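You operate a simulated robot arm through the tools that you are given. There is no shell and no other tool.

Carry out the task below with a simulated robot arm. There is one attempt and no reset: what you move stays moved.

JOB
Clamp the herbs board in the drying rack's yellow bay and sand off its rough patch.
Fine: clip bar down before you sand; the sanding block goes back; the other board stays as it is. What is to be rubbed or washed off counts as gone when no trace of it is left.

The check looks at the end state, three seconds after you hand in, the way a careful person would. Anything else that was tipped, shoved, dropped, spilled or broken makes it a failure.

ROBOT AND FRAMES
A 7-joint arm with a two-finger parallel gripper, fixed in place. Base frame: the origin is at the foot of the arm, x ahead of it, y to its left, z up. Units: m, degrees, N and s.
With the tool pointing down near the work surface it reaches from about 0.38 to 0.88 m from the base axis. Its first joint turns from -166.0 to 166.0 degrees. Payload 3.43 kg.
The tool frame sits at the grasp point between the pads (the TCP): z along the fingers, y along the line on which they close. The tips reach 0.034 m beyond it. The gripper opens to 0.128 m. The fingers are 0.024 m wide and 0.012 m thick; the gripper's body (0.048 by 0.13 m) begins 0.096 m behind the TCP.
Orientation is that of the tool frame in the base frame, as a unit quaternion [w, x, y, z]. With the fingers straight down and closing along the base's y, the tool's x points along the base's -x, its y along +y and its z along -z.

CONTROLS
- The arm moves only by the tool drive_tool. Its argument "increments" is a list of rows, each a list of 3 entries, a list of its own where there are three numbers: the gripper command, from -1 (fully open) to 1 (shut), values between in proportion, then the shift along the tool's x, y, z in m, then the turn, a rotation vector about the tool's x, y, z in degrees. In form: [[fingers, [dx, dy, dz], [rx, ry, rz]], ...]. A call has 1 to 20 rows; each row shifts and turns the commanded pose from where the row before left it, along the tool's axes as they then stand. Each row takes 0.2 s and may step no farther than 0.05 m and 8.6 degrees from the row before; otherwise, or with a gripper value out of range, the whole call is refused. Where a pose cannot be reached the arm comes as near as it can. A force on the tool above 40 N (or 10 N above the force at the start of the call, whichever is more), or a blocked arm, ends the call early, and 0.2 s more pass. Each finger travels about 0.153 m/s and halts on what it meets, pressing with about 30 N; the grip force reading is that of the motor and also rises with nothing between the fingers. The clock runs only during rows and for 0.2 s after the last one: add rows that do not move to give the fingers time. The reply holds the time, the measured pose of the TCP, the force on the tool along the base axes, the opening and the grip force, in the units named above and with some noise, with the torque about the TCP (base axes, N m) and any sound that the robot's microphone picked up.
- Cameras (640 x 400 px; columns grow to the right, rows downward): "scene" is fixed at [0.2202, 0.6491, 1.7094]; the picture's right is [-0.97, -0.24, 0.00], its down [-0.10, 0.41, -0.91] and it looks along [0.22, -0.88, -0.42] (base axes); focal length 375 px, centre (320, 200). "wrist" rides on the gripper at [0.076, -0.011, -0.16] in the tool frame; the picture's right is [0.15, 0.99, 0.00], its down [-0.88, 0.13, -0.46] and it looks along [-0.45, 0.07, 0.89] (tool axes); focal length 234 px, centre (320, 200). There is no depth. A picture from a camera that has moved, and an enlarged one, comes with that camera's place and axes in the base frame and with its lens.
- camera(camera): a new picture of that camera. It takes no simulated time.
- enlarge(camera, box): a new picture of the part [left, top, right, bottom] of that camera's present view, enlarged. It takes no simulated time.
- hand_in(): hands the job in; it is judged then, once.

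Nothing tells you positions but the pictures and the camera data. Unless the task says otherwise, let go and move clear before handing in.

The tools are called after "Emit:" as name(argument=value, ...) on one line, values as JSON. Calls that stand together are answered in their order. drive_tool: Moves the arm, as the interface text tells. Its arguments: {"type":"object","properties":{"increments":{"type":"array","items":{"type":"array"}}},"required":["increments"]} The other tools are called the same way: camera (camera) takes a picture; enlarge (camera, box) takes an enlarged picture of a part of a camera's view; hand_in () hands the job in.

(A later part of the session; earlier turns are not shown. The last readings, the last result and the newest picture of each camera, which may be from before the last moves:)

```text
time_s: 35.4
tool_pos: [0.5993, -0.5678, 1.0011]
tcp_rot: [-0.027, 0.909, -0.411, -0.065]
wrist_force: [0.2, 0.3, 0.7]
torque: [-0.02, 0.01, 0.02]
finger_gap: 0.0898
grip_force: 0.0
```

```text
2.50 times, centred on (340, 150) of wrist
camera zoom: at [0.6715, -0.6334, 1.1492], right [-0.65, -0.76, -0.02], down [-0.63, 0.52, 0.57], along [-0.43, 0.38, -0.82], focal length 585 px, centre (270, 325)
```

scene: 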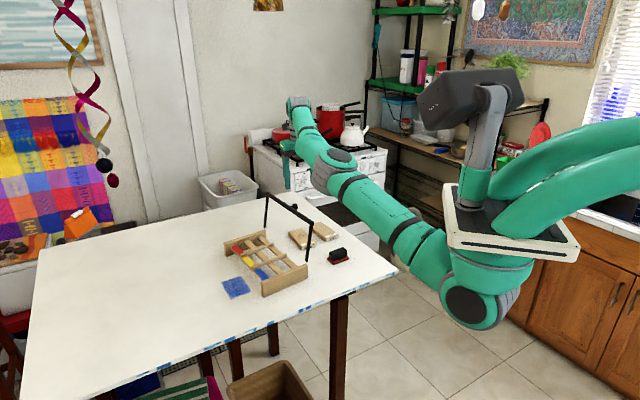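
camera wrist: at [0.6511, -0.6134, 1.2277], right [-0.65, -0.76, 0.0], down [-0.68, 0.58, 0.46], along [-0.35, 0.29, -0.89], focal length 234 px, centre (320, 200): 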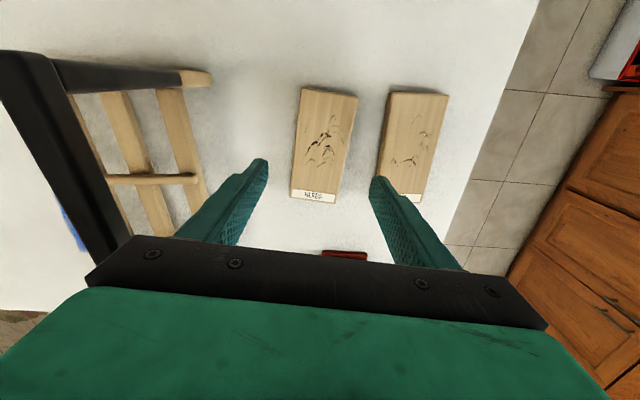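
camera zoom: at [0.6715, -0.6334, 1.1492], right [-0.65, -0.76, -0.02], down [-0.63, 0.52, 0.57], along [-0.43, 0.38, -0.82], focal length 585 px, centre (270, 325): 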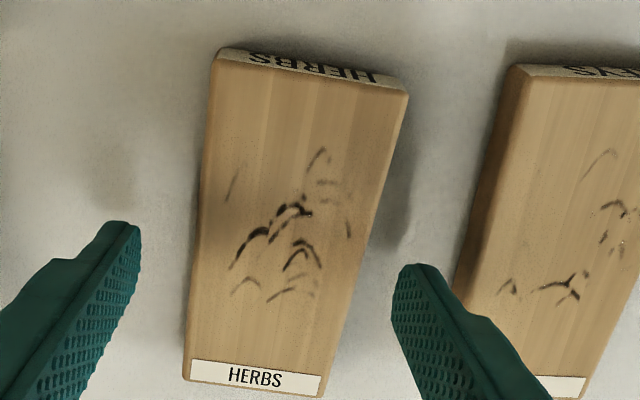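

Both ends of the board carry the label, the elbow is clear, and the fingers straddle the HERBS board. I'll nudge 2.7 mm sideways to centre, then lower gently to find the table height by touch.

Emit:
drive_tool(increments=[[-0.4, [0.0007, 0.0027, 0.005], [0, 0, 0]], [-0.4, [0.0007, 0, 0.005], [0, 0, 0]], [-0.4, [0.0007, 0, 0.005], [0, 0, 0]], [-0.4, [0.0003, 0, 0.002], [0, 0, 0]], [-0.4, [0.0003, 0, 0.002], [0, 0, 0]], [-0.4, [0, 0, 0], [0, 0, 0]]])

Emit:
enlarge(camera="scene", box=[284, 210, 344, 255])

Emit:
enlarge(camera="wrist", box=[220, 70, 460, 230])

```text
time_s: 36.8
tool_pos: [0.596, -0.5709, 0.9822]
tcp_rot: [-0.027, 0.909, -0.411, -0.064]
wrist_force: [0.9, 0.8, 0.3]
torque: [0.0, -0.01, -0.03]
finger_gap: 0.0894
grip_force: 0.0
```

```text
8.89 times, centred on (314, 232) of scene
camera zoom: at [0.2202, 0.6491, 1.7094], right [-0.97, -0.24, 0.0], down [-0.1, 0.41, -0.91], along [0.22, -0.88, -0.42], focal length 3334 px, centre (373, -89)
```

zoom: 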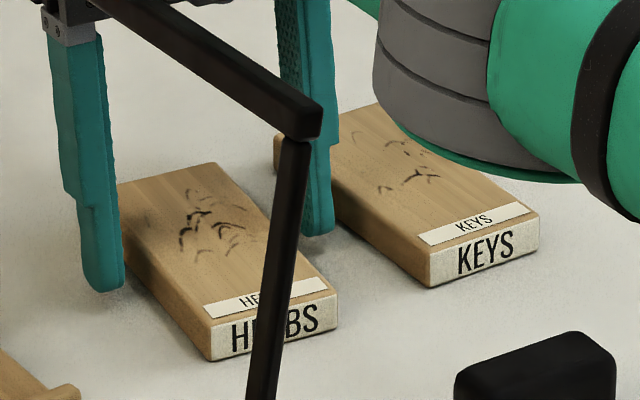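

```text
2.50 times, centred on (340, 150) of wrist
camera zoom: at [0.6698, -0.6357, 1.1302], right [-0.65, -0.76, -0.02], down [-0.63, 0.52, 0.57], along [-0.43, 0.38, -0.82], focal length 585 px, centre (270, 325)
```

zoom: 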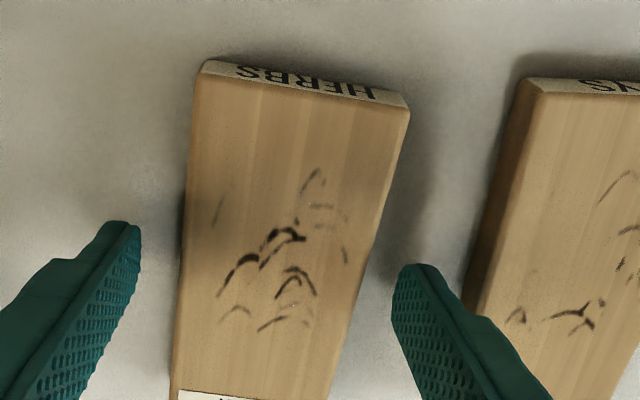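

Emit:
drive_tool(increments=[[-0.4, [0.0002, 0, 0.0015], [0, 0, 0]], [-0.4, [0.0002, 0, 0.0015], [0, 0, 0]], [-0.4, [0, 0, 0], [0, 0, 0]]])

```text
time_s: 37.6
tool_pos: [0.597, -0.5701, 0.9785]
tcp_rot: [-0.028, 0.909, -0.411, -0.064]
wrist_force: [-0.2, 0.7, 0.6]
torque: [0.01, 0.01, 0.02]
finger_gap: 0.0895
grip_force: 0.1
```

Emit:
drive_tool(increments=[[-0.4, [0.0002, 0, 0.0015], [0, 0, 0]], [-0.4, [0, 0, 0], [0, 0, 0]]])

Emit:
enlarge(camera="scene", box=[284, 215, 324, 245])

```text
time_s: 38.2
tool_pos: [0.5973, -0.5712, 0.9775]
tcp_rot: [-0.028, 0.909, -0.412, -0.063]
wrist_force: [0.7, -0.4, 0.3]
torque: [-0.02, -0.03, -0.02]
finger_gap: 0.0896
grip_force: 0.1
```

```text
13.33 times, centred on (304, 230) of scene
camera zoom: at [0.2202, 0.6491, 1.7094], right [-0.97, -0.24, 0.0], down [-0.1, 0.41, -0.91], along [0.22, -0.88, -0.42], focal length 5001 px, centre (533, -200)
```

zoom: 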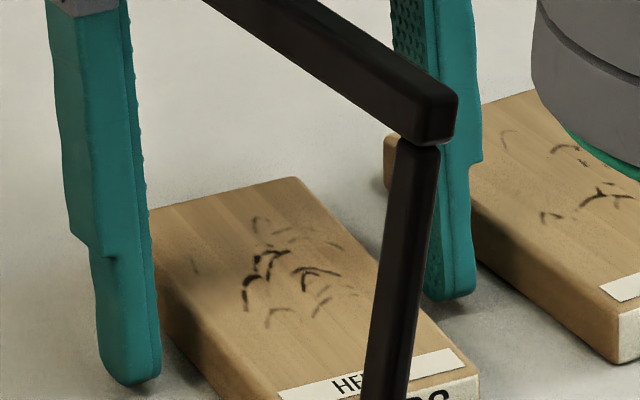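

Emit:
drive_tool(increments=[[-0.4, [0.0002, 0, 0.0015], [0, 0, 0]], [-0.4, [0, 0, 0], [0, 0, 0]]])

Emit:
drive_tool(increments=[[-0.4, [0.0002, 0, 0.0015], [0, 0, 0]], [-0.4, [0, 0, 0], [0, 0, 0]]])

```text
time_s: 38.8
tool_pos: [0.5983, -0.5704, 0.9751]
tcp_rot: [-0.028, 0.909, -0.411, -0.063]
wrist_force: [1.0, 0.1, -0.9]
torque: [0.02, 0.0, 0.0]
finger_gap: 0.0897
grip_force: 0.1
```

```text
time_s: 39.4
tool_pos: [0.5975, -0.57, 0.9754]
tcp_rot: [-0.027, 0.909, -0.412, -0.063]
wrist_force: [0.3, 0.3, 9.3]
torque: [0.26, -0.36, -0.03]
finger_gap: 0.0895
grip_force: 0.1
```

Contact with the table registered at TCP z≈0.975, so the table is at z≈0.940 and the board top at ≈0.960. I'll rise 13 mm so that only the top ~7 mm of the board is gripped (leaving room for the bay dividers), then close.

Emit:
drive_tool(increments=[[-0.4, [-0.001, 0, -0.0072], [0, 0, 0]], [-0.4, [-0.001, 0, -0.0072], [0, 0, 0]], [-0.4, [0, 0, 0], [0, 0, 0]]])

Emit:
enlarge(camera="scene", box=[284, 215, 324, 245])

```text
time_s: 40.2
tool_pos: [0.5972, -0.5701, 0.9884]
tcp_rot: [-0.027, 0.909, -0.411, -0.064]
wrist_force: [-0.2, -0.6, 0.3]
torque: [0.01, 0.02, 0.02]
finger_gap: 0.0896
grip_force: 0.0
```

```text
13.33 times, centred on (304, 230) of scene
camera zoom: at [0.2202, 0.6491, 1.7094], right [-0.97, -0.24, 0.0], down [-0.1, 0.41, -0.91], along [0.22, -0.88, -0.42], focal length 5001 px, centre (533, -200)
```

zoom: 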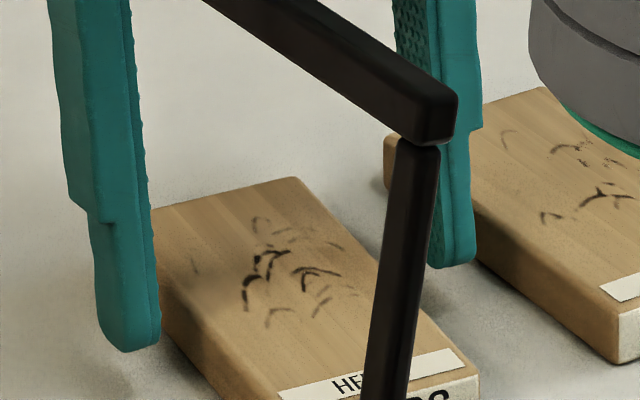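

Tips are about 13 mm above the table beside the board, so now I'll close gently and grip.

Emit:
drive_tool(increments=[[-0.1, [0, 0, 0], [0, 0, 0]], [0.0, [0, 0, 0], [0, 0, 0]], [0.1, [0, 0, 0], [0, 0, 0]], [0.5, [0, 0, 0], [0, 0, 0]], [1, [0, 0, 0], [0, 0, 0]], [1, [0, 0, 0], [0, 0, 0]]])

Emit:
enlarge(camera="scene", box=[284, 215, 324, 245])

Emit:
enlarge(camera="wrist", box=[220, 70, 460, 230])

```text
time_s: 41.6
tool_pos: [0.5965, -0.5708, 0.9891]
tcp_rot: [-0.028, 0.908, -0.413, -0.064]
wrist_force: [-0.6, -0.1, -0.4]
torque: [-0.04, 0.05, -0.06]
finger_gap: 0.0613
grip_force: 30.3
```

```text
13.33 times, centred on (304, 230) of scene
camera zoom: at [0.2202, 0.6491, 1.7094], right [-0.97, -0.24, 0.0], down [-0.1, 0.41, -0.91], along [0.22, -0.88, -0.42], focal length 5001 px, centre (533, -200)
```

zoom: 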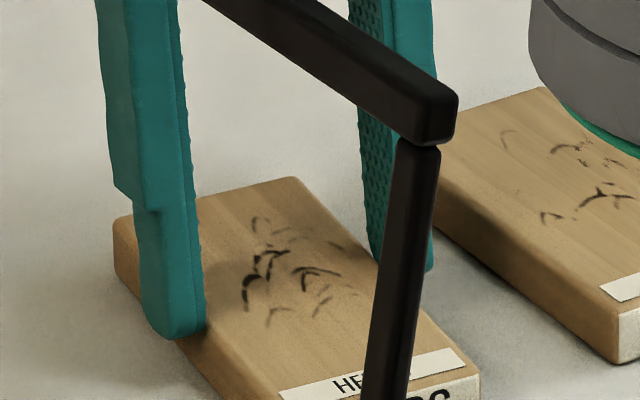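

```text
2.50 times, centred on (340, 150) of wrist
camera zoom: at [0.6696, -0.6356, 1.1372], right [-0.65, -0.76, -0.02], down [-0.63, 0.52, 0.57], along [-0.43, 0.38, -0.82], focal length 585 px, centre (270, 325)
```

zoom: 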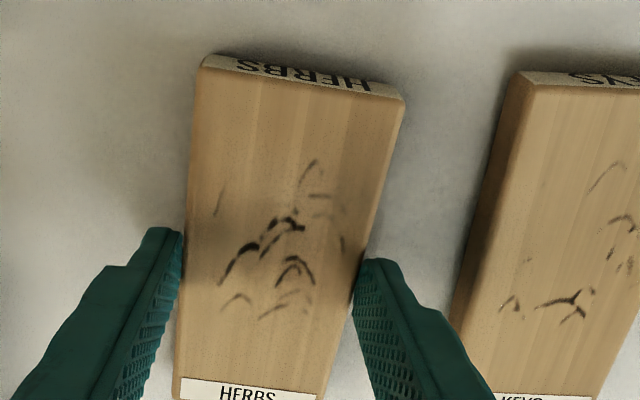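

The board is gripped (gap 61 mm, 30 N). I'll lift it slowly by 2 cm and check the hold.

Emit:
drive_tool(increments=[[1, [-0.0007, 0, -0.005], [0, 0, 0]], [1, [-0.0007, 0, -0.005], [0, 0, 0]], [1, [-0.0007, 0, -0.005], [0, 0, 0]], [1, [-0.0007, 0, -0.005], [0, 0, 0]], [1, [0, 0, 0], [0, 0, 0]]])

Emit:
enlarge(camera="scene", box=[270, 190, 340, 250])

Emit:
enlarge(camera="wrist", box=[220, 70, 460, 230])

```text
time_s: 42.8
tool_pos: [0.5976, -0.5702, 1.0098]
tcp_rot: [-0.027, 0.909, -0.412, -0.064]
wrist_force: [0.0, 0.8, -1.7]
torque: [-0.01, -0.02, 0.0]
finger_gap: 0.0615
grip_force: 30.1
```

```text
6.67 times, centred on (305, 220) of scene
camera zoom: at [0.2202, 0.6491, 1.7094], right [-0.97, -0.24, 0.0], down [-0.1, 0.41, -0.91], along [0.22, -0.88, -0.42], focal length 2500 px, centre (420, 67)
```

zoom: 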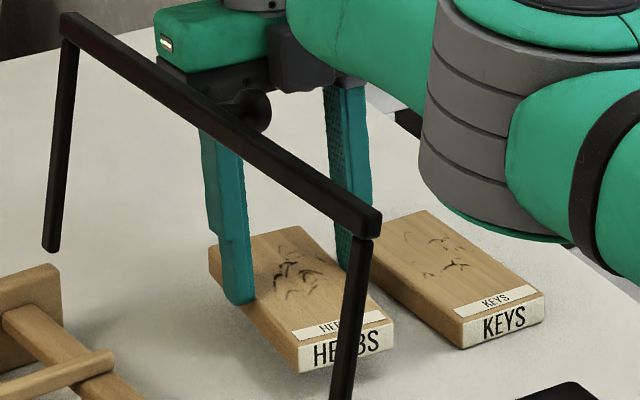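

```text
2.50 times, centred on (340, 150) of wrist
camera zoom: at [0.6697, -0.6355, 1.1576], right [-0.65, -0.76, -0.02], down [-0.63, 0.52, 0.57], along [-0.43, 0.38, -0.82], focal length 585 px, centre (270, 325)
```

zoom: 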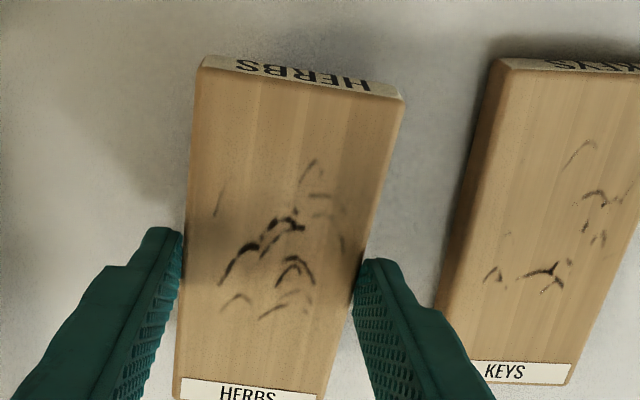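

The board is held well. Placing it with the present grasp would put the wrist camera right over the upright bar. So I'll carry the board around the bar's near end to the free strip beside the rack, set it down there aligned with the bays, and regrasp it from the other side with the tool vertical.

Emit:
drive_tool(increments=[[1, [-0.0272, 0.0011, -0.0189], [0, 0, 0]], [1, [-0.0272, 0.0011, -0.0189], [0, 0, 0]], [1, [-0.0272, 0.0011, -0.0189], [0, 0, 0]], [1, [-0.0272, 0.0011, -0.0189], [0, 0, 0]], [1, [0, 0, 0], [0, 0, 0]]])

Emit:
camera(camera="scene")

```text
time_s: 44.0
tool_pos: [0.5294, -0.4996, 1.1002]
tcp_rot: [-0.028, 0.909, -0.412, -0.065]
wrist_force: [0.1, -0.5, -0.8]
torque: [-0.03, 0.04, 0.03]
finger_gap: 0.0614
grip_force: 30.3
```

```text
taken
```

scene: 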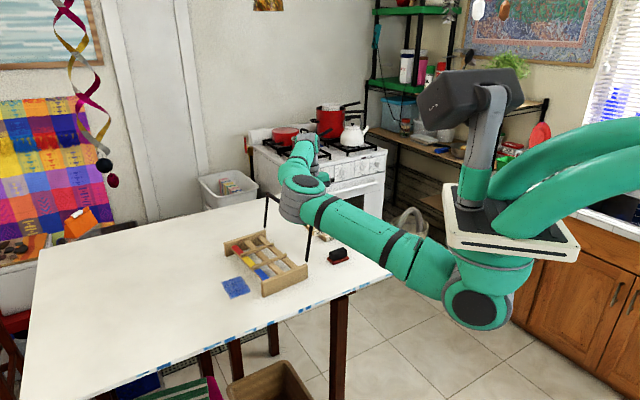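

Emit:
enlarge(camera="scene", box=[240, 130, 380, 280])

Emit:
camera(camera="wrist")

```text
2.67 times, centred on (310, 205) of scene
camera zoom: at [0.2202, 0.6491, 1.7094], right [-0.97, -0.24, 0.0], down [-0.1, 0.41, -0.91], along [0.22, -0.88, -0.42], focal length 1000 px, centre (347, 187)
```

zoom: 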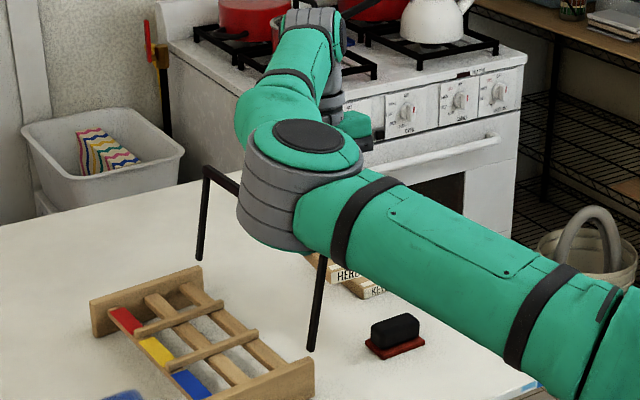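

```text
taken
camera wrist: at [0.6024, -0.5641, 1.2481], right [-0.65, -0.76, -0.02], down [-0.63, 0.52, 0.57], along [-0.43, 0.38, -0.82], focal length 234 px, centre (320, 200)
```

wrist: 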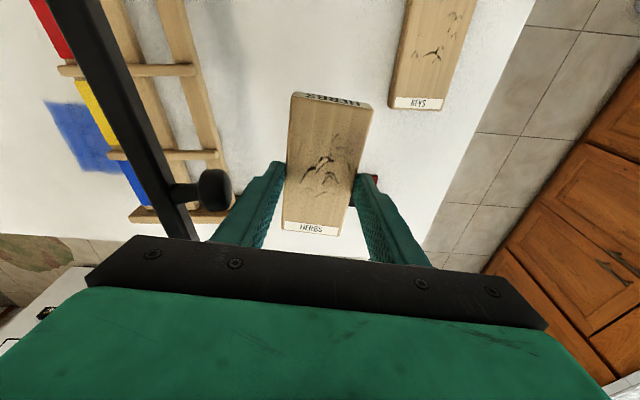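

The bar hasn't moved, but the left finger is close to the knob. I'll move away from it first (sideways and up), then inward and up to a travel height.

Emit:
drive_tool(increments=[[1, [-0.0127, 0.015, -0.0184], [0, 0, 0]], [1, [-0.0309, 0.005, -0.0219], [0, 0, 0]], [1, [-0.0309, 0.005, -0.0219], [0, 0, 0]], [1, [-0.0309, 0.005, -0.0219], [0, 0, 0]], [1, [-0.0309, 0.005, -0.0219], [0, 0, 0]], [1, [-0.0309, 0.005, -0.0219], [0, 0, 0]], [1, [0, 0, 0], [0, 0, 0]]])

Emit:
enlarge(camera="scene", box=[220, 80, 420, 300])

Emit:
camera(camera="wrist")

```text
time_s: 45.6
tool_pos: [0.4008, -0.4138, 1.2504]
tcp_rot: [-0.027, 0.909, -0.411, -0.064]
wrist_force: [-0.3, 0.4, -1.2]
torque: [-0.04, 0.01, -0.01]
finger_gap: 0.0613
grip_force: 29.9
```

```text
1.82 times, centred on (320, 190) of scene
camera zoom: at [0.2202, 0.6491, 1.7094], right [-0.97, -0.24, 0.0], down [-0.1, 0.41, -0.91], along [0.22, -0.88, -0.42], focal length 682 px, centre (320, 218)
```

zoom: 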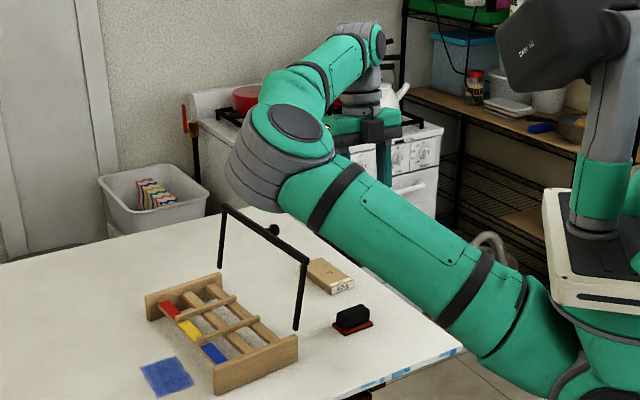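

```text
taken
camera wrist: at [0.4747, -0.4791, 1.3983], right [-0.65, -0.76, -0.02], down [-0.63, 0.52, 0.57], along [-0.43, 0.38, -0.82], focal length 234 px, centre (320, 200)
```

wrist: 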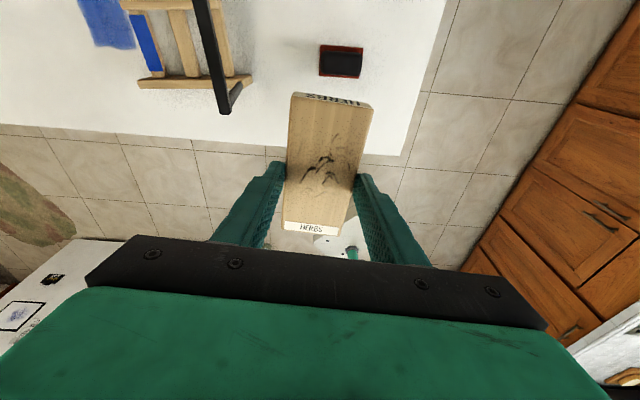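

All clear with the board well held at travel height. Now I'll rotate it to be parallel to the bays.

Emit:
drive_tool(increments=[[1, [0, 0, 0], [1.127, 0, 8.02]], [1, [0, 0, 0], [1.127, 0, 8.02]], [1, [0, 0, 0], [1.127, 0, 8.02]], [1, [0, 0, 0], [1.127, 0, 8.02]], [1, [0, 0, 0], [1.127, 0, 8.02]], [1, [0, 0, 0], [1.127, 0, 8.02]], [1, [0, 0, 0], [1.127, 0, 8.02]], [1, [0, 0, 0], [1.127, 0, 8.02]], [1, [0, 0, 0], [1.127, 0, 8.02]], [1, [0, 0, 0], [1.127, 0, 8.02]], [1, [0, 0, 0], [0, 0, 0]]])

Emit:
camera(camera="wrist")

Emit:
camera(camera="scene")

```text
time_s: 48.0
tool_pos: [0.401, -0.4161, 1.2487]
tcp_rot: [0.063, -0.422, 0.904, 0.029]
wrist_force: [-0.3, 0.2, -0.3]
torque: [-0.02, 0.04, 0.02]
finger_gap: 0.0611
grip_force: 30.4
```

```text
taken
camera wrist: at [0.3485, -0.4965, 1.3978], right [-0.85, 0.52, -0.02], down [0.42, 0.71, 0.57], along [0.31, 0.48, -0.82], focal length 234 px, centre (320, 200)
```

wrist: 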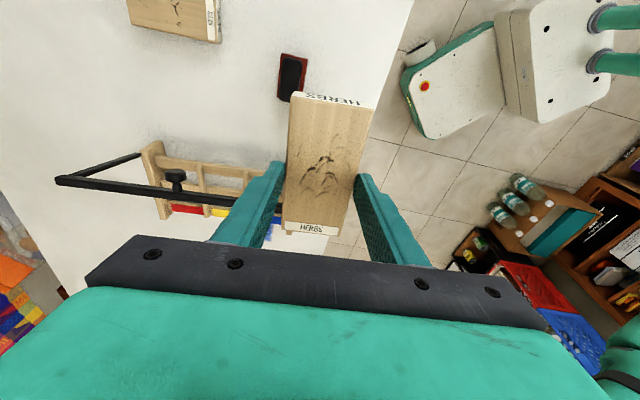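

```text
taken
```

scene: 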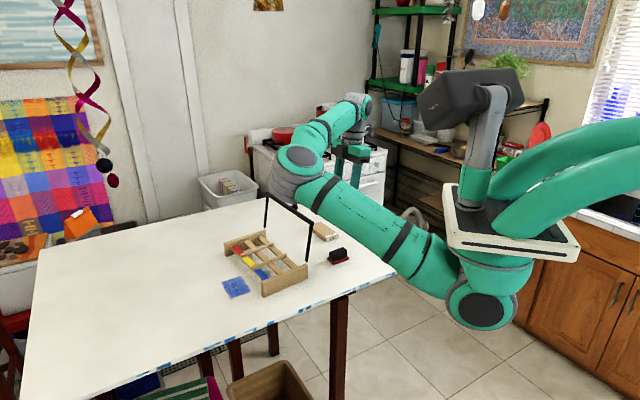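

Board is now parallel to the bays (label toward the rack's front). Moving it above the free strip beside the rack's near panel.

Emit:
drive_tool(increments=[[1, [-0.0347, 0.0192, 0.0049], [0, 0, 0]], [1, [-0.0347, 0.0192, 0.0049], [0, 0, 0]], [1, [-0.0347, 0.0192, 0.0049], [0, 0, 0]], [1, [-0.0347, 0.0192, 0.0049], [0, 0, 0]], [1, [-0.0347, 0.0192, 0.0049], [0, 0, 0]], [1, [-0.035, -0.0239, 0.0049], [0, 0, 0]], [1, [-0.035, -0.0239, 0.0049], [0, 0, 0]], [1, [-0.035, -0.0239, 0.0049], [0, 0, 0]], [1, [0, 0, 0], [0, 0, 0]]])

Emit:
camera(camera="wrist")

Emit:
camera(camera="scene")

```text
time_s: 50.0
tool_pos: [0.5641, -0.1822, 1.2499]
tcp_rot: [0.061, -0.424, 0.903, 0.029]
wrist_force: [-1.2, 0.4, -0.9]
torque: [0.0, -0.06, -0.02]
finger_gap: 0.0613
grip_force: 30.2
```

```text
taken
camera wrist: at [0.5106, -0.265, 1.3973], right [-0.85, 0.52, -0.02], down [0.42, 0.71, 0.57], along [0.31, 0.48, -0.82], focal length 234 px, centre (320, 200)
```

wrist: 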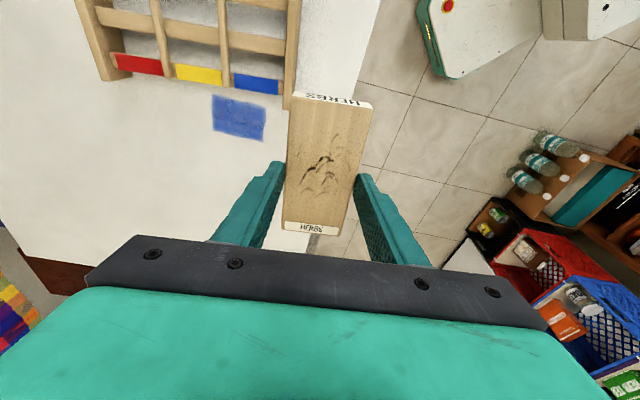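

```text
taken
```

scene: 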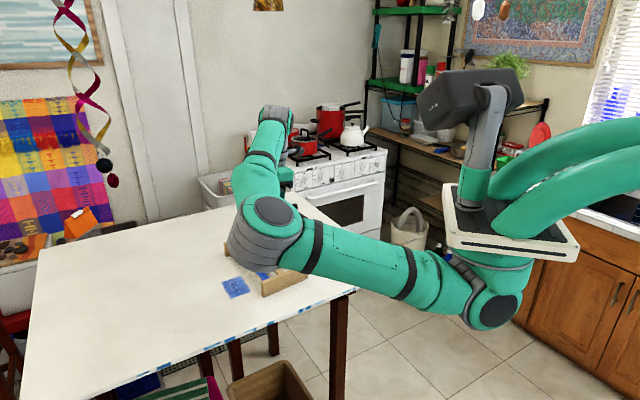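

I'm above the strip between the table edge and the rack's near panel. Shifting 8 mm toward the table edge for finger room, then starting down.

Emit:
drive_tool(increments=[[1, [0.0042, 0.008, 0.0297], [0, 0, 0]], [1, [0.0042, 0, 0.0297], [0, 0, 0]], [1, [0.0042, 0, 0.0297], [0, 0, 0]], [1, [0.0042, 0, 0.0297], [0, 0, 0]], [1, [0.0042, 0, 0.0297], [0, 0, 0]], [1, [0, 0, 0], [0, 0, 0]]])

Emit:
camera(camera="wrist")

Emit:
camera(camera="scene")

```text
time_s: 51.4
tool_pos: [0.5576, -0.1774, 1.0975]
tcp_rot: [0.061, -0.426, 0.902, 0.03]
wrist_force: [0.5, -0.6, -1.3]
torque: [-0.04, 0.03, 0.0]
finger_gap: 0.0611
grip_force: 30.0
```

```text
taken
camera wrist: at [0.5049, -0.2585, 1.2465], right [-0.85, 0.52, -0.02], down [0.42, 0.71, 0.57], along [0.31, 0.48, -0.82], focal length 234 px, centre (320, 200)
```

wrist: 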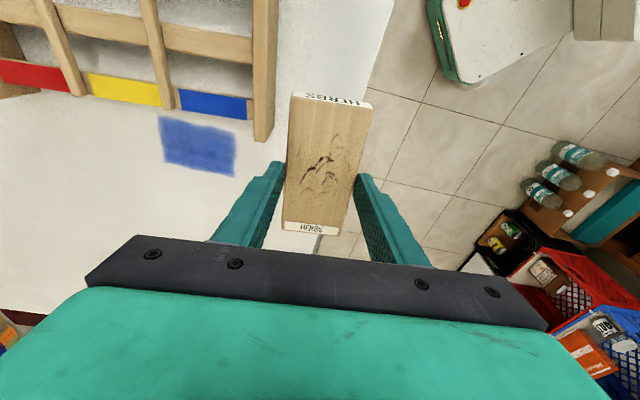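

```text
taken
```

scene: 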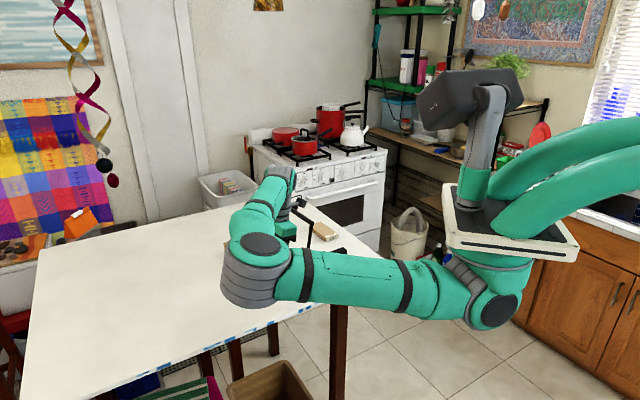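

The strip turns out to narrow toward the front, leaving little margin to the table edge. I'll use the open table area in front of the near panel, around (0.70, -0.10), which is clear of the rack, the blue patch and the edge.

Emit:
drive_tool(increments=[[1, [-0.0042, 0, -0.0297], [0, 0, 0]], [1, [-0.0362, -0.0148, 0.0051], [0, 0, 0]], [1, [-0.0362, -0.0148, 0.0051], [0, 0, 0]], [1, [-0.0362, -0.0148, 0.0051], [0, 0, 0]], [1, [-0.0362, -0.0148, 0.0051], [0, 0, 0]], [1, [0, 0, 0], [0, 0, 0]]])

Emit:
camera(camera="wrist")

Emit:
camera(camera="scene")

```text
time_s: 52.8
tool_pos: [0.6955, -0.1037, 1.1282]
tcp_rot: [0.062, -0.424, 0.903, 0.029]
wrist_force: [-0.1, -0.1, -1.3]
torque: [0.02, 0.01, -0.04]
finger_gap: 0.0612
grip_force: 30.2
```

```text
taken
camera wrist: at [0.6422, -0.1864, 1.2763], right [-0.85, 0.52, -0.02], down [0.42, 0.71, 0.57], along [0.31, 0.48, -0.82], focal length 234 px, centre (320, 200)
```

wrist: 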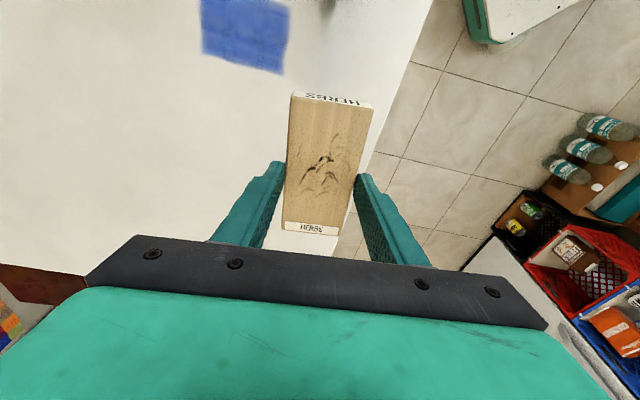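

```text
taken
```

scene: 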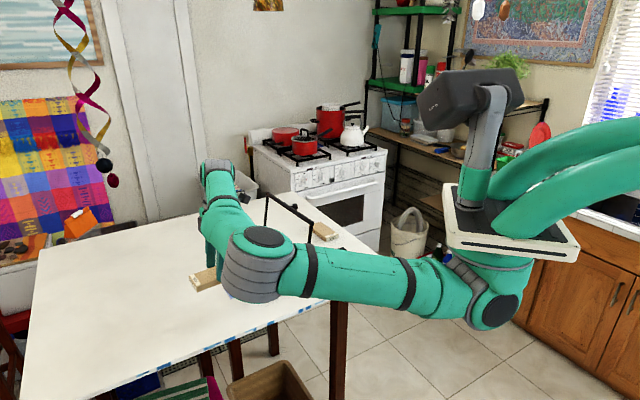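

Plenty of clear table here (about 9 cm from the edge). Descending to just above the table.

Emit:
drive_tool(increments=[[1, [0.0046, 0, 0.0327], [0, 0, 0]], [1, [0.0046, 0, 0.0327], [0, 0, 0]], [1, [0.0046, 0, 0.0327], [0, 0, 0]], [1, [0.0042, 0, 0.03], [0, 0, 0]], [1, [0, 0, 0], [0, 0, 0]]])

Emit:
camera(camera="scene")

Emit:
camera(camera="wrist")

```text
time_s: 54.0
tool_pos: [0.6964, -0.1041, 0.9985]
tcp_rot: [0.061, -0.425, 0.903, 0.029]
wrist_force: [-0.8, 0.4, 0.3]
torque: [-0.01, -0.02, -0.01]
finger_gap: 0.061
grip_force: 29.7
```

```text
taken
```

scene: 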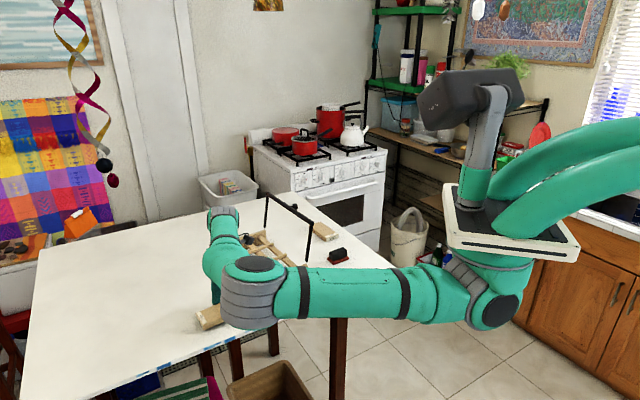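

```text
taken
camera wrist: at [0.642, -0.1866, 1.1469], right [-0.85, 0.52, -0.02], down [0.42, 0.71, 0.57], along [0.31, 0.48, -0.82], focal length 234 px, centre (320, 200)
```

wrist: 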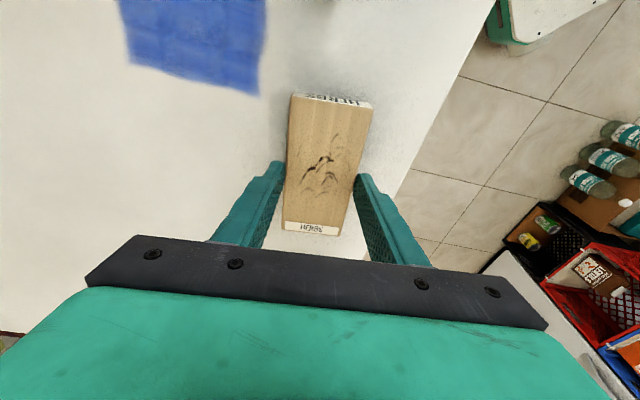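

Emit:
drive_tool(increments=[[1, [0.0003, 0, 0.0025], [0, 0, 0]], [1, [0.0003, 0, 0.0025], [0, 0, 0]], [1, [0.0002, 0, 0.0015], [0, 0, 0]], [1, [0, 0, 0], [0, 0, 0]]])

Emit:
drive_tool(increments=[[1, [0.0002, 0, 0.0015], [0, 0, 0]], [1, [0.0002, 0, 0.001], [0, 0, 0]], [1, [0, 0, 0], [0, 0, 0]]])

```text
time_s: 55.0
tool_pos: [0.6957, -0.1039, 0.9915]
tcp_rot: [0.062, -0.424, 0.903, 0.029]
wrist_force: [-0.4, 0.3, -0.9]
torque: [0.0, -0.01, 0.01]
finger_gap: 0.0611
grip_force: 29.8
```

```text
time_s: 55.8
tool_pos: [0.6961, -0.1043, 0.9889]
tcp_rot: [0.061, -0.424, 0.903, 0.029]
wrist_force: [-0.5, 1.1, -1.9]
torque: [-0.01, 0.01, 0.0]
finger_gap: 0.0614
grip_force: 29.8
```

Emit:
drive_tool(increments=[[1, [0.0002, 0, 0.0012], [0, 0, 0]], [1, [0, 0, 0], [0, 0, 0]]])

```text
time_s: 56.4
tool_pos: [0.6957, -0.1034, 0.9886]
tcp_rot: [0.061, -0.424, 0.903, 0.028]
wrist_force: [-2.5, 0.1, 6.5]
torque: [0.55, -0.09, 0.08]
finger_gap: 0.061
grip_force: 29.9
```

The board touches the table, so I'll release it and rise straight up.

Emit:
drive_tool(increments=[[0.0, [0, 0, 0], [0, 0, 0]], [-0.2, [0, 0, 0], [0, 0, 0]], [-0.5, [0, 0, 0], [0, 0, 0]], [-0.5, [-0.0042, 0, -0.0297], [0, 0, 0]], [-0.5, [-0.0042, 0, -0.0297], [0, 0, 0]], [-0.5, [-0.0042, 0, -0.0297], [0, 0, 0]], [-0.5, [0, 0, 0], [0, 0, 0]]])

Emit:
camera(camera="wrist")

```text
time_s: 58.0
tool_pos: [0.6961, -0.1029, 1.0791]
tcp_rot: [0.061, -0.424, 0.903, 0.028]
wrist_force: [-0.5, -1.0, 0.6]
torque: [0.01, -0.01, 0.01]
finger_gap: 0.0961
grip_force: 0.1
```

```text
taken
camera wrist: at [0.6421, -0.1847, 1.2275], right [-0.85, 0.52, -0.02], down [0.42, 0.71, 0.57], along [0.31, 0.48, -0.82], focal length 234 px, centre (320, 200)
```

wrist: 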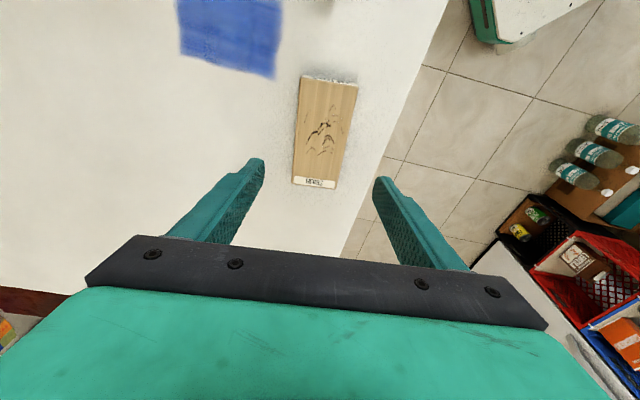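

The board lies flat at the staging spot. I'll level the tool, rise a bit, and turn 180° to approach it from the other side.

Emit:
drive_tool(increments=[[-0.5, [0, 0, -0.02], [0, 4, 0]], [-0.5, [0, 0, -0.01], [0, 4, 0]], [-0.5, [0, 0, 0], [0, 0, -8.5]], [-0.5, [0, 0, 0], [0, 0, -8.5]], [-0.5, [0, 0, 0], [0, 0, -8.5]], [-0.5, [0, 0, 0], [0, 0, -8.5]], [-0.5, [0, 0, 0], [0, 0, -8.5]], [-0.5, [0, 0, 0], [0, 0, -8.5]], [-0.5, [0, 0, 0], [0, 0, -8.5]], [-0.5, [0, 0, 0], [0, 0, -8.5]], [-0.5, [0, 0, 0], [0, 0, -8.5]], [-0.5, [0, 0, 0], [0, 0, -8.5]], [-0.5, [0, 0, 0], [0, 0, -8.5]], [-0.5, [0, 0, 0], [0, 0, 0]]])

Emit:
drive_tool(increments=[[-0.5, [0, 0, 0], [0, 0, -8.5]], [-0.5, [0, 0, 0], [0, 0, -8.5]], [-0.5, [0, 0, 0], [0, 0, -8.5]], [-0.5, [0, 0, 0], [0, 0, -8.5]], [-0.5, [0, 0, 0], [0, 0, -8.5]], [-0.5, [0, 0, 0], [0, 0, -8.5]], [-0.5, [0, 0, 0], [0, 0, -8.5]], [-0.5, [0, 0, 0], [0, 0, -8.5]], [-0.5, [0, 0, 0], [0, 0, -8.5]], [-0.5, [0, 0, 0], [0, 0, -8.5]], [-0.5, [0, 0, 0], [0, 0, -1.5]], [-0.5, [0, 0, 0], [0, 0, 0]]])

Emit:
camera(camera="wrist")

Emit:
camera(camera="scene")

```text
time_s: 61.0
tool_pos: [0.6934, -0.1057, 1.1078]
tcp_rot: [0.001, 0.951, -0.31, -0.001]
wrist_force: [0.5, -1.2, -0.4]
torque: [-0.02, -0.01, -0.03]
finger_gap: 0.0958
grip_force: 0.0
```

```text
time_s: 63.6
tool_pos: [0.6942, -0.1055, 1.1073]
tcp_rot: [0.0, 0.905, 0.425, -0.002]
wrist_force: [0.2, -0.2, -0.3]
torque: [0.01, 0.01, 0.04]
finger_gap: 0.0957
grip_force: 0.1
```

```text
taken
camera wrist: at [0.7335, -0.0396, 1.2679], right [0.86, -0.52, 0.0], down [-0.46, -0.76, 0.46], along [-0.24, -0.39, -0.89], focal length 234 px, centre (320, 200)
```

wrist: 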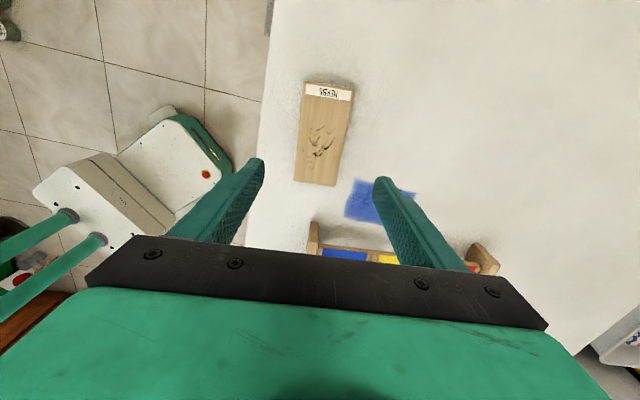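

```text
taken
```

scene: 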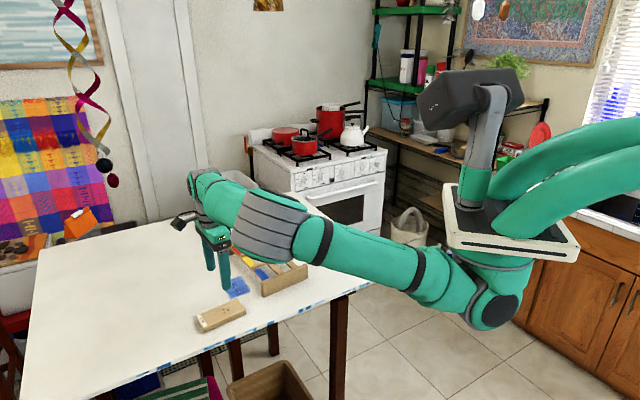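

Now at yaw 230° with the elbow in a raised posture. Enlarging to measure the board's pose.

Emit:
enlarge(camera="wrist", box=[240, 60, 420, 200])

```text
2.86 times, centred on (330, 130) of wrist
camera zoom: at [0.7335, -0.0396, 1.2679], right [0.86, -0.52, 0.0], down [-0.46, -0.76, 0.46], along [-0.24, -0.39, -0.89], focal length 669 px, centre (291, 400)
```

zoom: 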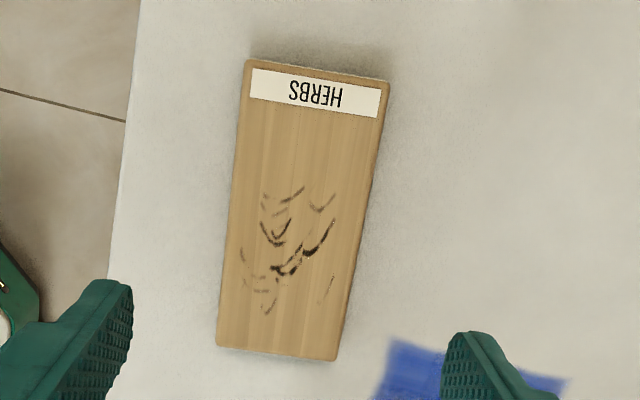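

The board is nearly aligned with the tool, its centre 8.6 mm ahead. I'll centre over it and descend to grasp height (fingers at 0.096 gap).

Emit:
drive_tool(increments=[[-0.5, [0.0086, 0.0012, 0], [0, 0, 0]], [-0.5, [0, 0, 0.025], [0, 0, 0]], [-0.5, [0, 0, 0.025], [0, 0, 0]], [-0.5, [0, 0, 0.025], [0, 0, 0]], [-0.5, [0, 0, 0.025], [0, 0, 0]], [-0.5, [0, 0, 0], [0, 0, 0]]])

Emit:
camera(camera="wrist")

Emit:
camera(camera="scene")

```text
time_s: 65.0
tool_pos: [0.6994, -0.1003, 1.0074]
tcp_rot: [0.002, 0.905, 0.425, -0.002]
wrist_force: [0.0, -0.5, 0.2]
torque: [-0.03, 0.04, 0.02]
finger_gap: 0.0961
grip_force: 0.0
```

```text
taken
camera wrist: at [0.7395, -0.0348, 1.1673], right [0.85, -0.52, 0.0], down [-0.46, -0.76, 0.46], along [-0.24, -0.39, -0.89], focal length 234 px, centre (320, 200)
```

wrist: 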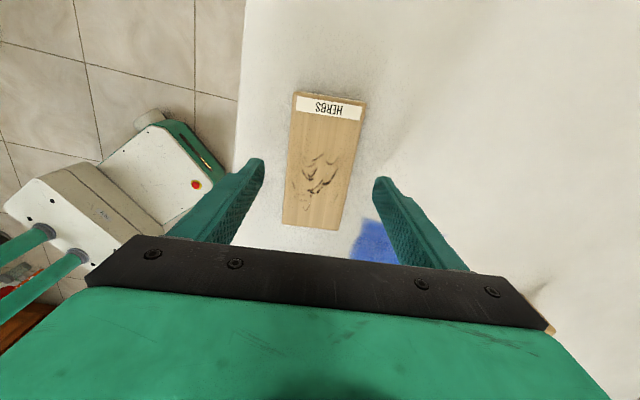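

```text
taken
```

scene: 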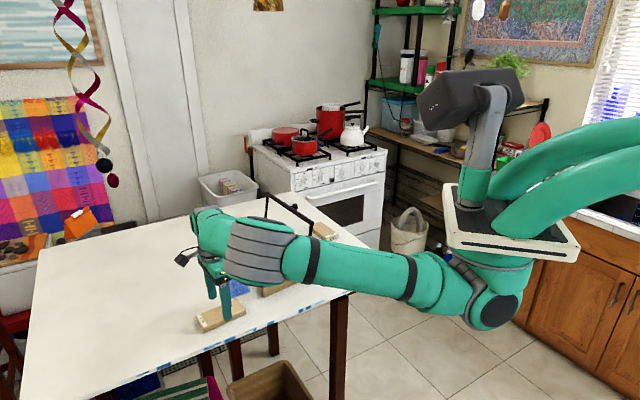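

Emit:
drive_tool(increments=[[-0.5, [0, 0, 0.01], [0, 0, 0]], [-0.5, [0, 0, 0.009], [0, 0, 0]], [-0.5, [0, 0, 0], [0, 0, 0]]])

Emit:
enlarge(camera="scene", box=[180, 280, 270, 345])

Emit:
enlarge(camera="wrist", box=[220, 80, 420, 240])

```text
time_s: 65.8
tool_pos: [0.7011, -0.1, 0.988]
tcp_rot: [0.001, 0.905, 0.425, -0.002]
wrist_force: [-0.3, 0.1, 0.1]
torque: [-0.01, 0.02, -0.02]
finger_gap: 0.0962
grip_force: 0.1
```

```text
6.15 times, centred on (225, 312) of scene
camera zoom: at [0.2202, 0.6491, 1.7094], right [-0.97, -0.24, 0.0], down [-0.1, 0.41, -0.91], along [0.22, -0.88, -0.42], focal length 2308 px, centre (905, -492)
```

zoom: 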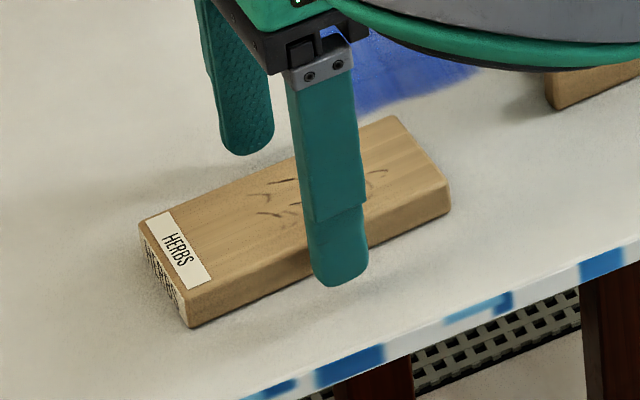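

```text
2.50 times, centred on (320, 160) of wrist
camera zoom: at [0.7397, -0.0341, 1.1479], right [0.85, -0.52, 0.0], down [-0.46, -0.76, 0.46], along [-0.24, -0.39, -0.89], focal length 585 px, centre (320, 300)
```

zoom: 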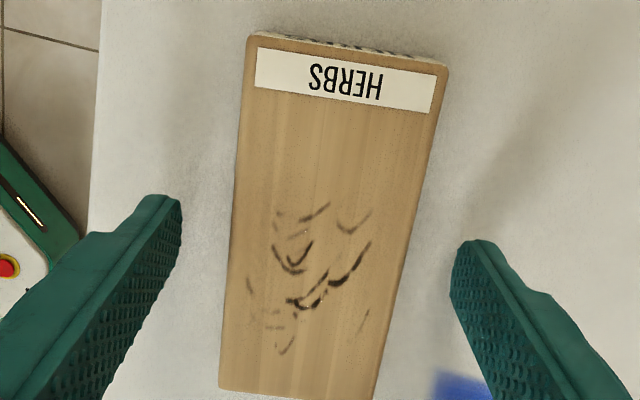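

Well positioned, so I'll close and lift.

Emit:
drive_tool(increments=[[-0.15, [0, 0, 0], [0, 0, 0]], [0.0, [0, 0, 0], [0, 0, 0]], [0.1, [0, 0, 0], [0, 0, 0]], [0.5, [0, 0, 0], [0, 0, 0]], [1, [0, 0, 0], [0, 0, 0]], [1, [0, 0, 0], [0, 0, 0]], [1, [0, 0, -0.005], [0, 0, 0]], [1, [0, 0, -0.005], [0, 0, 0]], [1, [0, 0, -0.01], [0, 0, 0]], [1, [0, 0, 0], [0, 0, 0]]])

Emit:
enlarge(camera="scene", box=[180, 280, 270, 345])

Emit:
enlarge(camera="wrist", box=[220, 80, 420, 240])

```text
time_s: 68.0
tool_pos: [0.7004, -0.1003, 1.0084]
tcp_rot: [0.001, 0.905, 0.425, -0.002]
wrist_force: [-1.1, -0.1, -1.2]
torque: [0.0, -0.01, -0.01]
finger_gap: 0.0612
grip_force: 29.8
```

```text
6.15 times, centred on (225, 312) of scene
camera zoom: at [0.2202, 0.6491, 1.7094], right [-0.97, -0.24, 0.0], down [-0.1, 0.41, -0.91], along [0.22, -0.88, -0.42], focal length 2308 px, centre (905, -492)
```

zoom: 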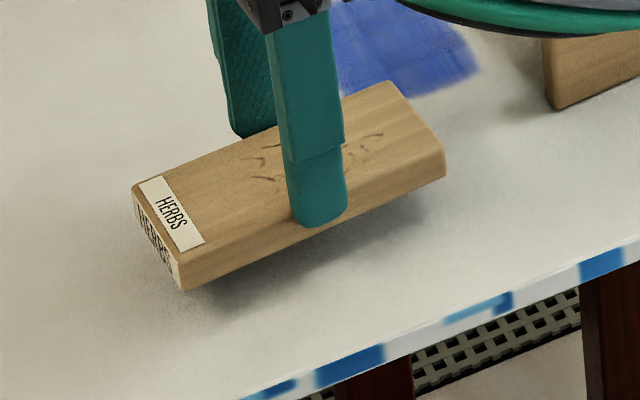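

```text
2.50 times, centred on (320, 160) of wrist
camera zoom: at [0.7398, -0.0343, 1.1689], right [0.85, -0.52, 0.0], down [-0.46, -0.76, 0.46], along [-0.24, -0.39, -0.89], focal length 585 px, centre (320, 300)
```

zoom: 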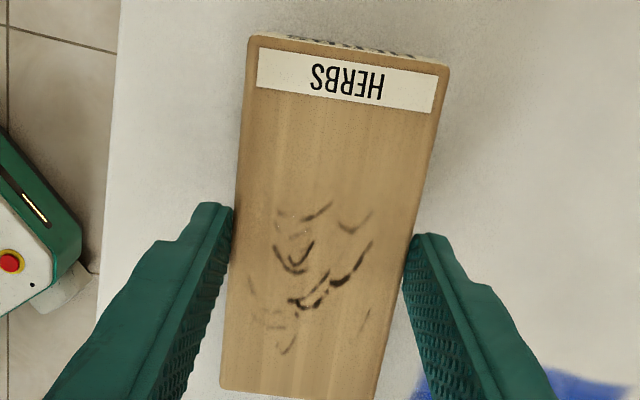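

Board lifted and centred in the grip. Rack measurements, corrected with the touch-found table height: slats at z≈0.981, bay direction 50.2°, yellow bay centre ≈(0.673, -0.368). Lifting over the panel and moving above the bay.

Emit:
drive_tool(increments=[[1, [0, 0, -0.03], [0, 0, 0]], [1, [0, 0, -0.03], [0, 0, 0]], [1, [0, 0, -0.03], [0, 0, 0]], [1, [-0.037, 0.0252, 0], [0, 0, 0]], [1, [-0.037, 0.0252, 0], [0, 0, 0]], [1, [-0.037, 0.0252, 0], [0, 0, 0]], [1, [-0.037, 0.0252, 0], [0, 0, 0]], [1, [-0.037, 0.0252, 0], [0, 0, 0]], [1, [-0.037, 0.0252, 0], [0, 0, 0]], [1, [0, 0, 0], [0, 0, 0]]])

Emit:
camera(camera="wrist")

Emit:
camera(camera="scene")

```text
time_s: 70.2
tool_pos: [0.6751, -0.3673, 1.1]
tcp_rot: [0.0, 0.905, 0.425, -0.001]
wrist_force: [-0.4, 0.4, -0.9]
torque: [0.04, -0.01, 0.02]
finger_gap: 0.0611
grip_force: 30.1
```

```text
taken
camera wrist: at [0.7142, -0.3022, 1.2602], right [0.85, -0.52, 0.0], down [-0.46, -0.76, 0.46], along [-0.24, -0.39, -0.89], focal length 234 px, centre (320, 200)
```

wrist: 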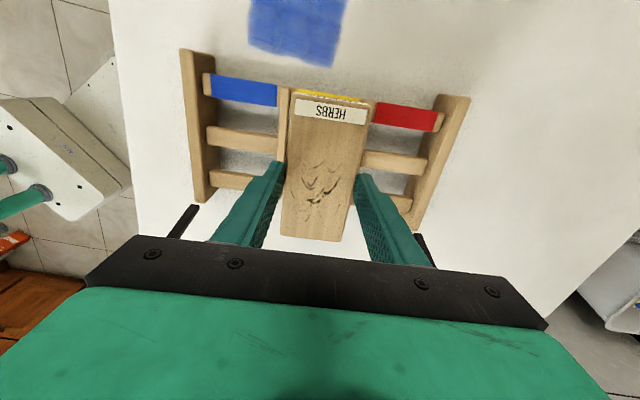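

```text
taken
```

scene: 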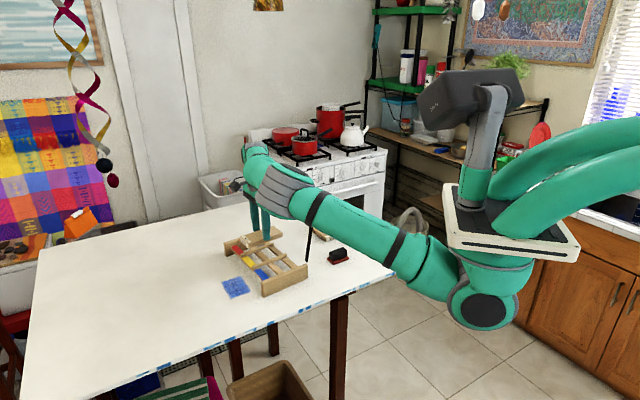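

Emit:
enlarge(camera="scene", box=[210, 130, 350, 290])

Emit:
enlarge(camera="wrist", box=[170, 40, 480, 240])

```text
2.50 times, centred on (280, 210) of scene
camera zoom: at [0.2202, 0.6491, 1.7094], right [-0.97, -0.24, 0.0], down [-0.1, 0.41, -0.91], along [0.22, -0.88, -0.42], focal length 938 px, centre (420, 175)
```

zoom: 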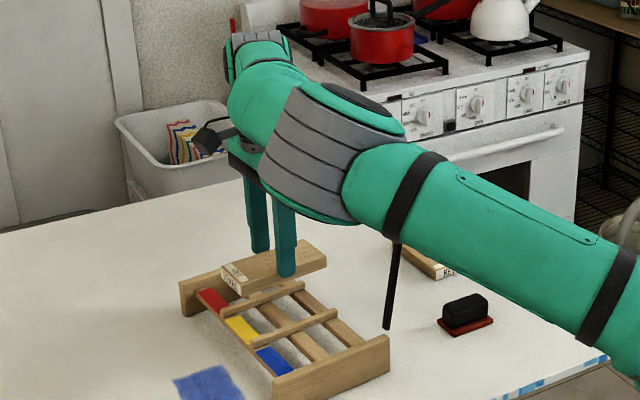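

```text
2.00 times, centred on (325, 140) of wrist
camera zoom: at [0.7142, -0.3022, 1.2602], right [0.85, -0.52, 0.0], down [-0.46, -0.76, 0.46], along [-0.24, -0.39, -0.89], focal length 468 px, centre (310, 320)
```

zoom: 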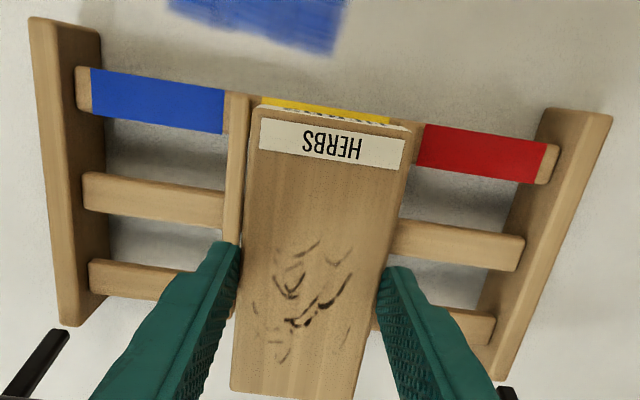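

The arm is clear of the bar. Checking the lateral alignment with the dividers more closely.

Emit:
enlarge(camera="wrist", box=[265, 75, 395, 155])

```text
4.92 times, centred on (330, 115) of wrist
camera zoom: at [0.7142, -0.3022, 1.2602], right [0.85, -0.52, 0.0], down [-0.46, -0.76, 0.46], along [-0.24, -0.39, -0.89], focal length 1153 px, centre (271, 618)
```

zoom: 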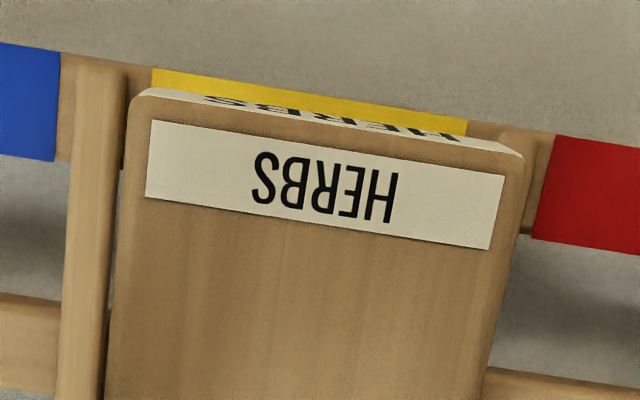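

Alignment with the bay is within a millimetre, so I'm lowering to just above the slats.

Emit:
drive_tool(increments=[[1, [0, 0, 0.02], [0, 0, 0]], [1, [0, 0, 0.02], [0, 0, 0]], [1, [0, 0, 0.02], [0, 0, 0]], [1, [0, 0, 0], [0, 0, 0]]])

Emit:
enlarge(camera="scene", box=[215, 215, 315, 300])

Emit:
enlarge(camera="wrist", box=[200, 60, 460, 240])

```text
time_s: 71.2
tool_pos: [0.6741, -0.3694, 1.0406]
tcp_rot: [0.0, 0.905, 0.425, -0.001]
wrist_force: [0.2, 0.0, 0.0]
torque: [0.0, 0.0, 0.02]
finger_gap: 0.0613
grip_force: 30.3
```

```text
4.71 times, centred on (265, 258) of scene
camera zoom: at [0.2202, 0.6491, 1.7094], right [-0.97, -0.24, 0.0], down [-0.1, 0.41, -0.91], along [0.22, -0.88, -0.42], focal length 1765 px, centre (579, -71)
```

zoom: 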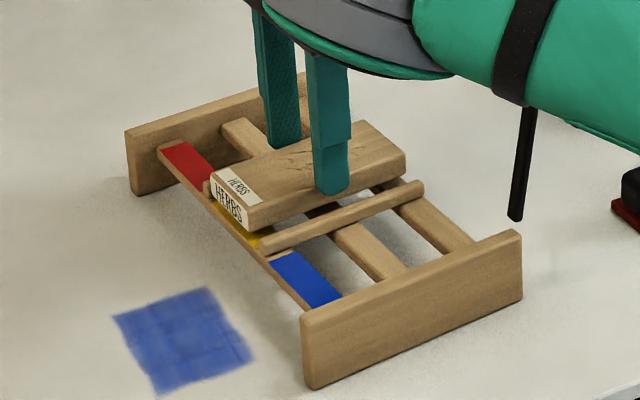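

```text
2.22 times, centred on (330, 150) of wrist
camera zoom: at [0.7143, -0.3016, 1.2], right [0.85, -0.52, 0.0], down [-0.46, -0.76, 0.46], along [-0.24, -0.39, -0.89], focal length 520 px, centre (298, 311)
```

zoom: 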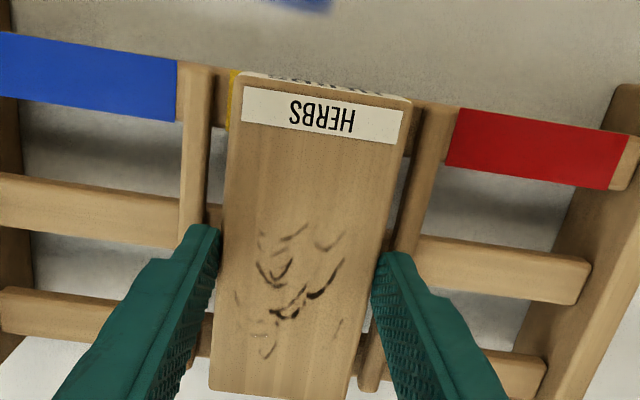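

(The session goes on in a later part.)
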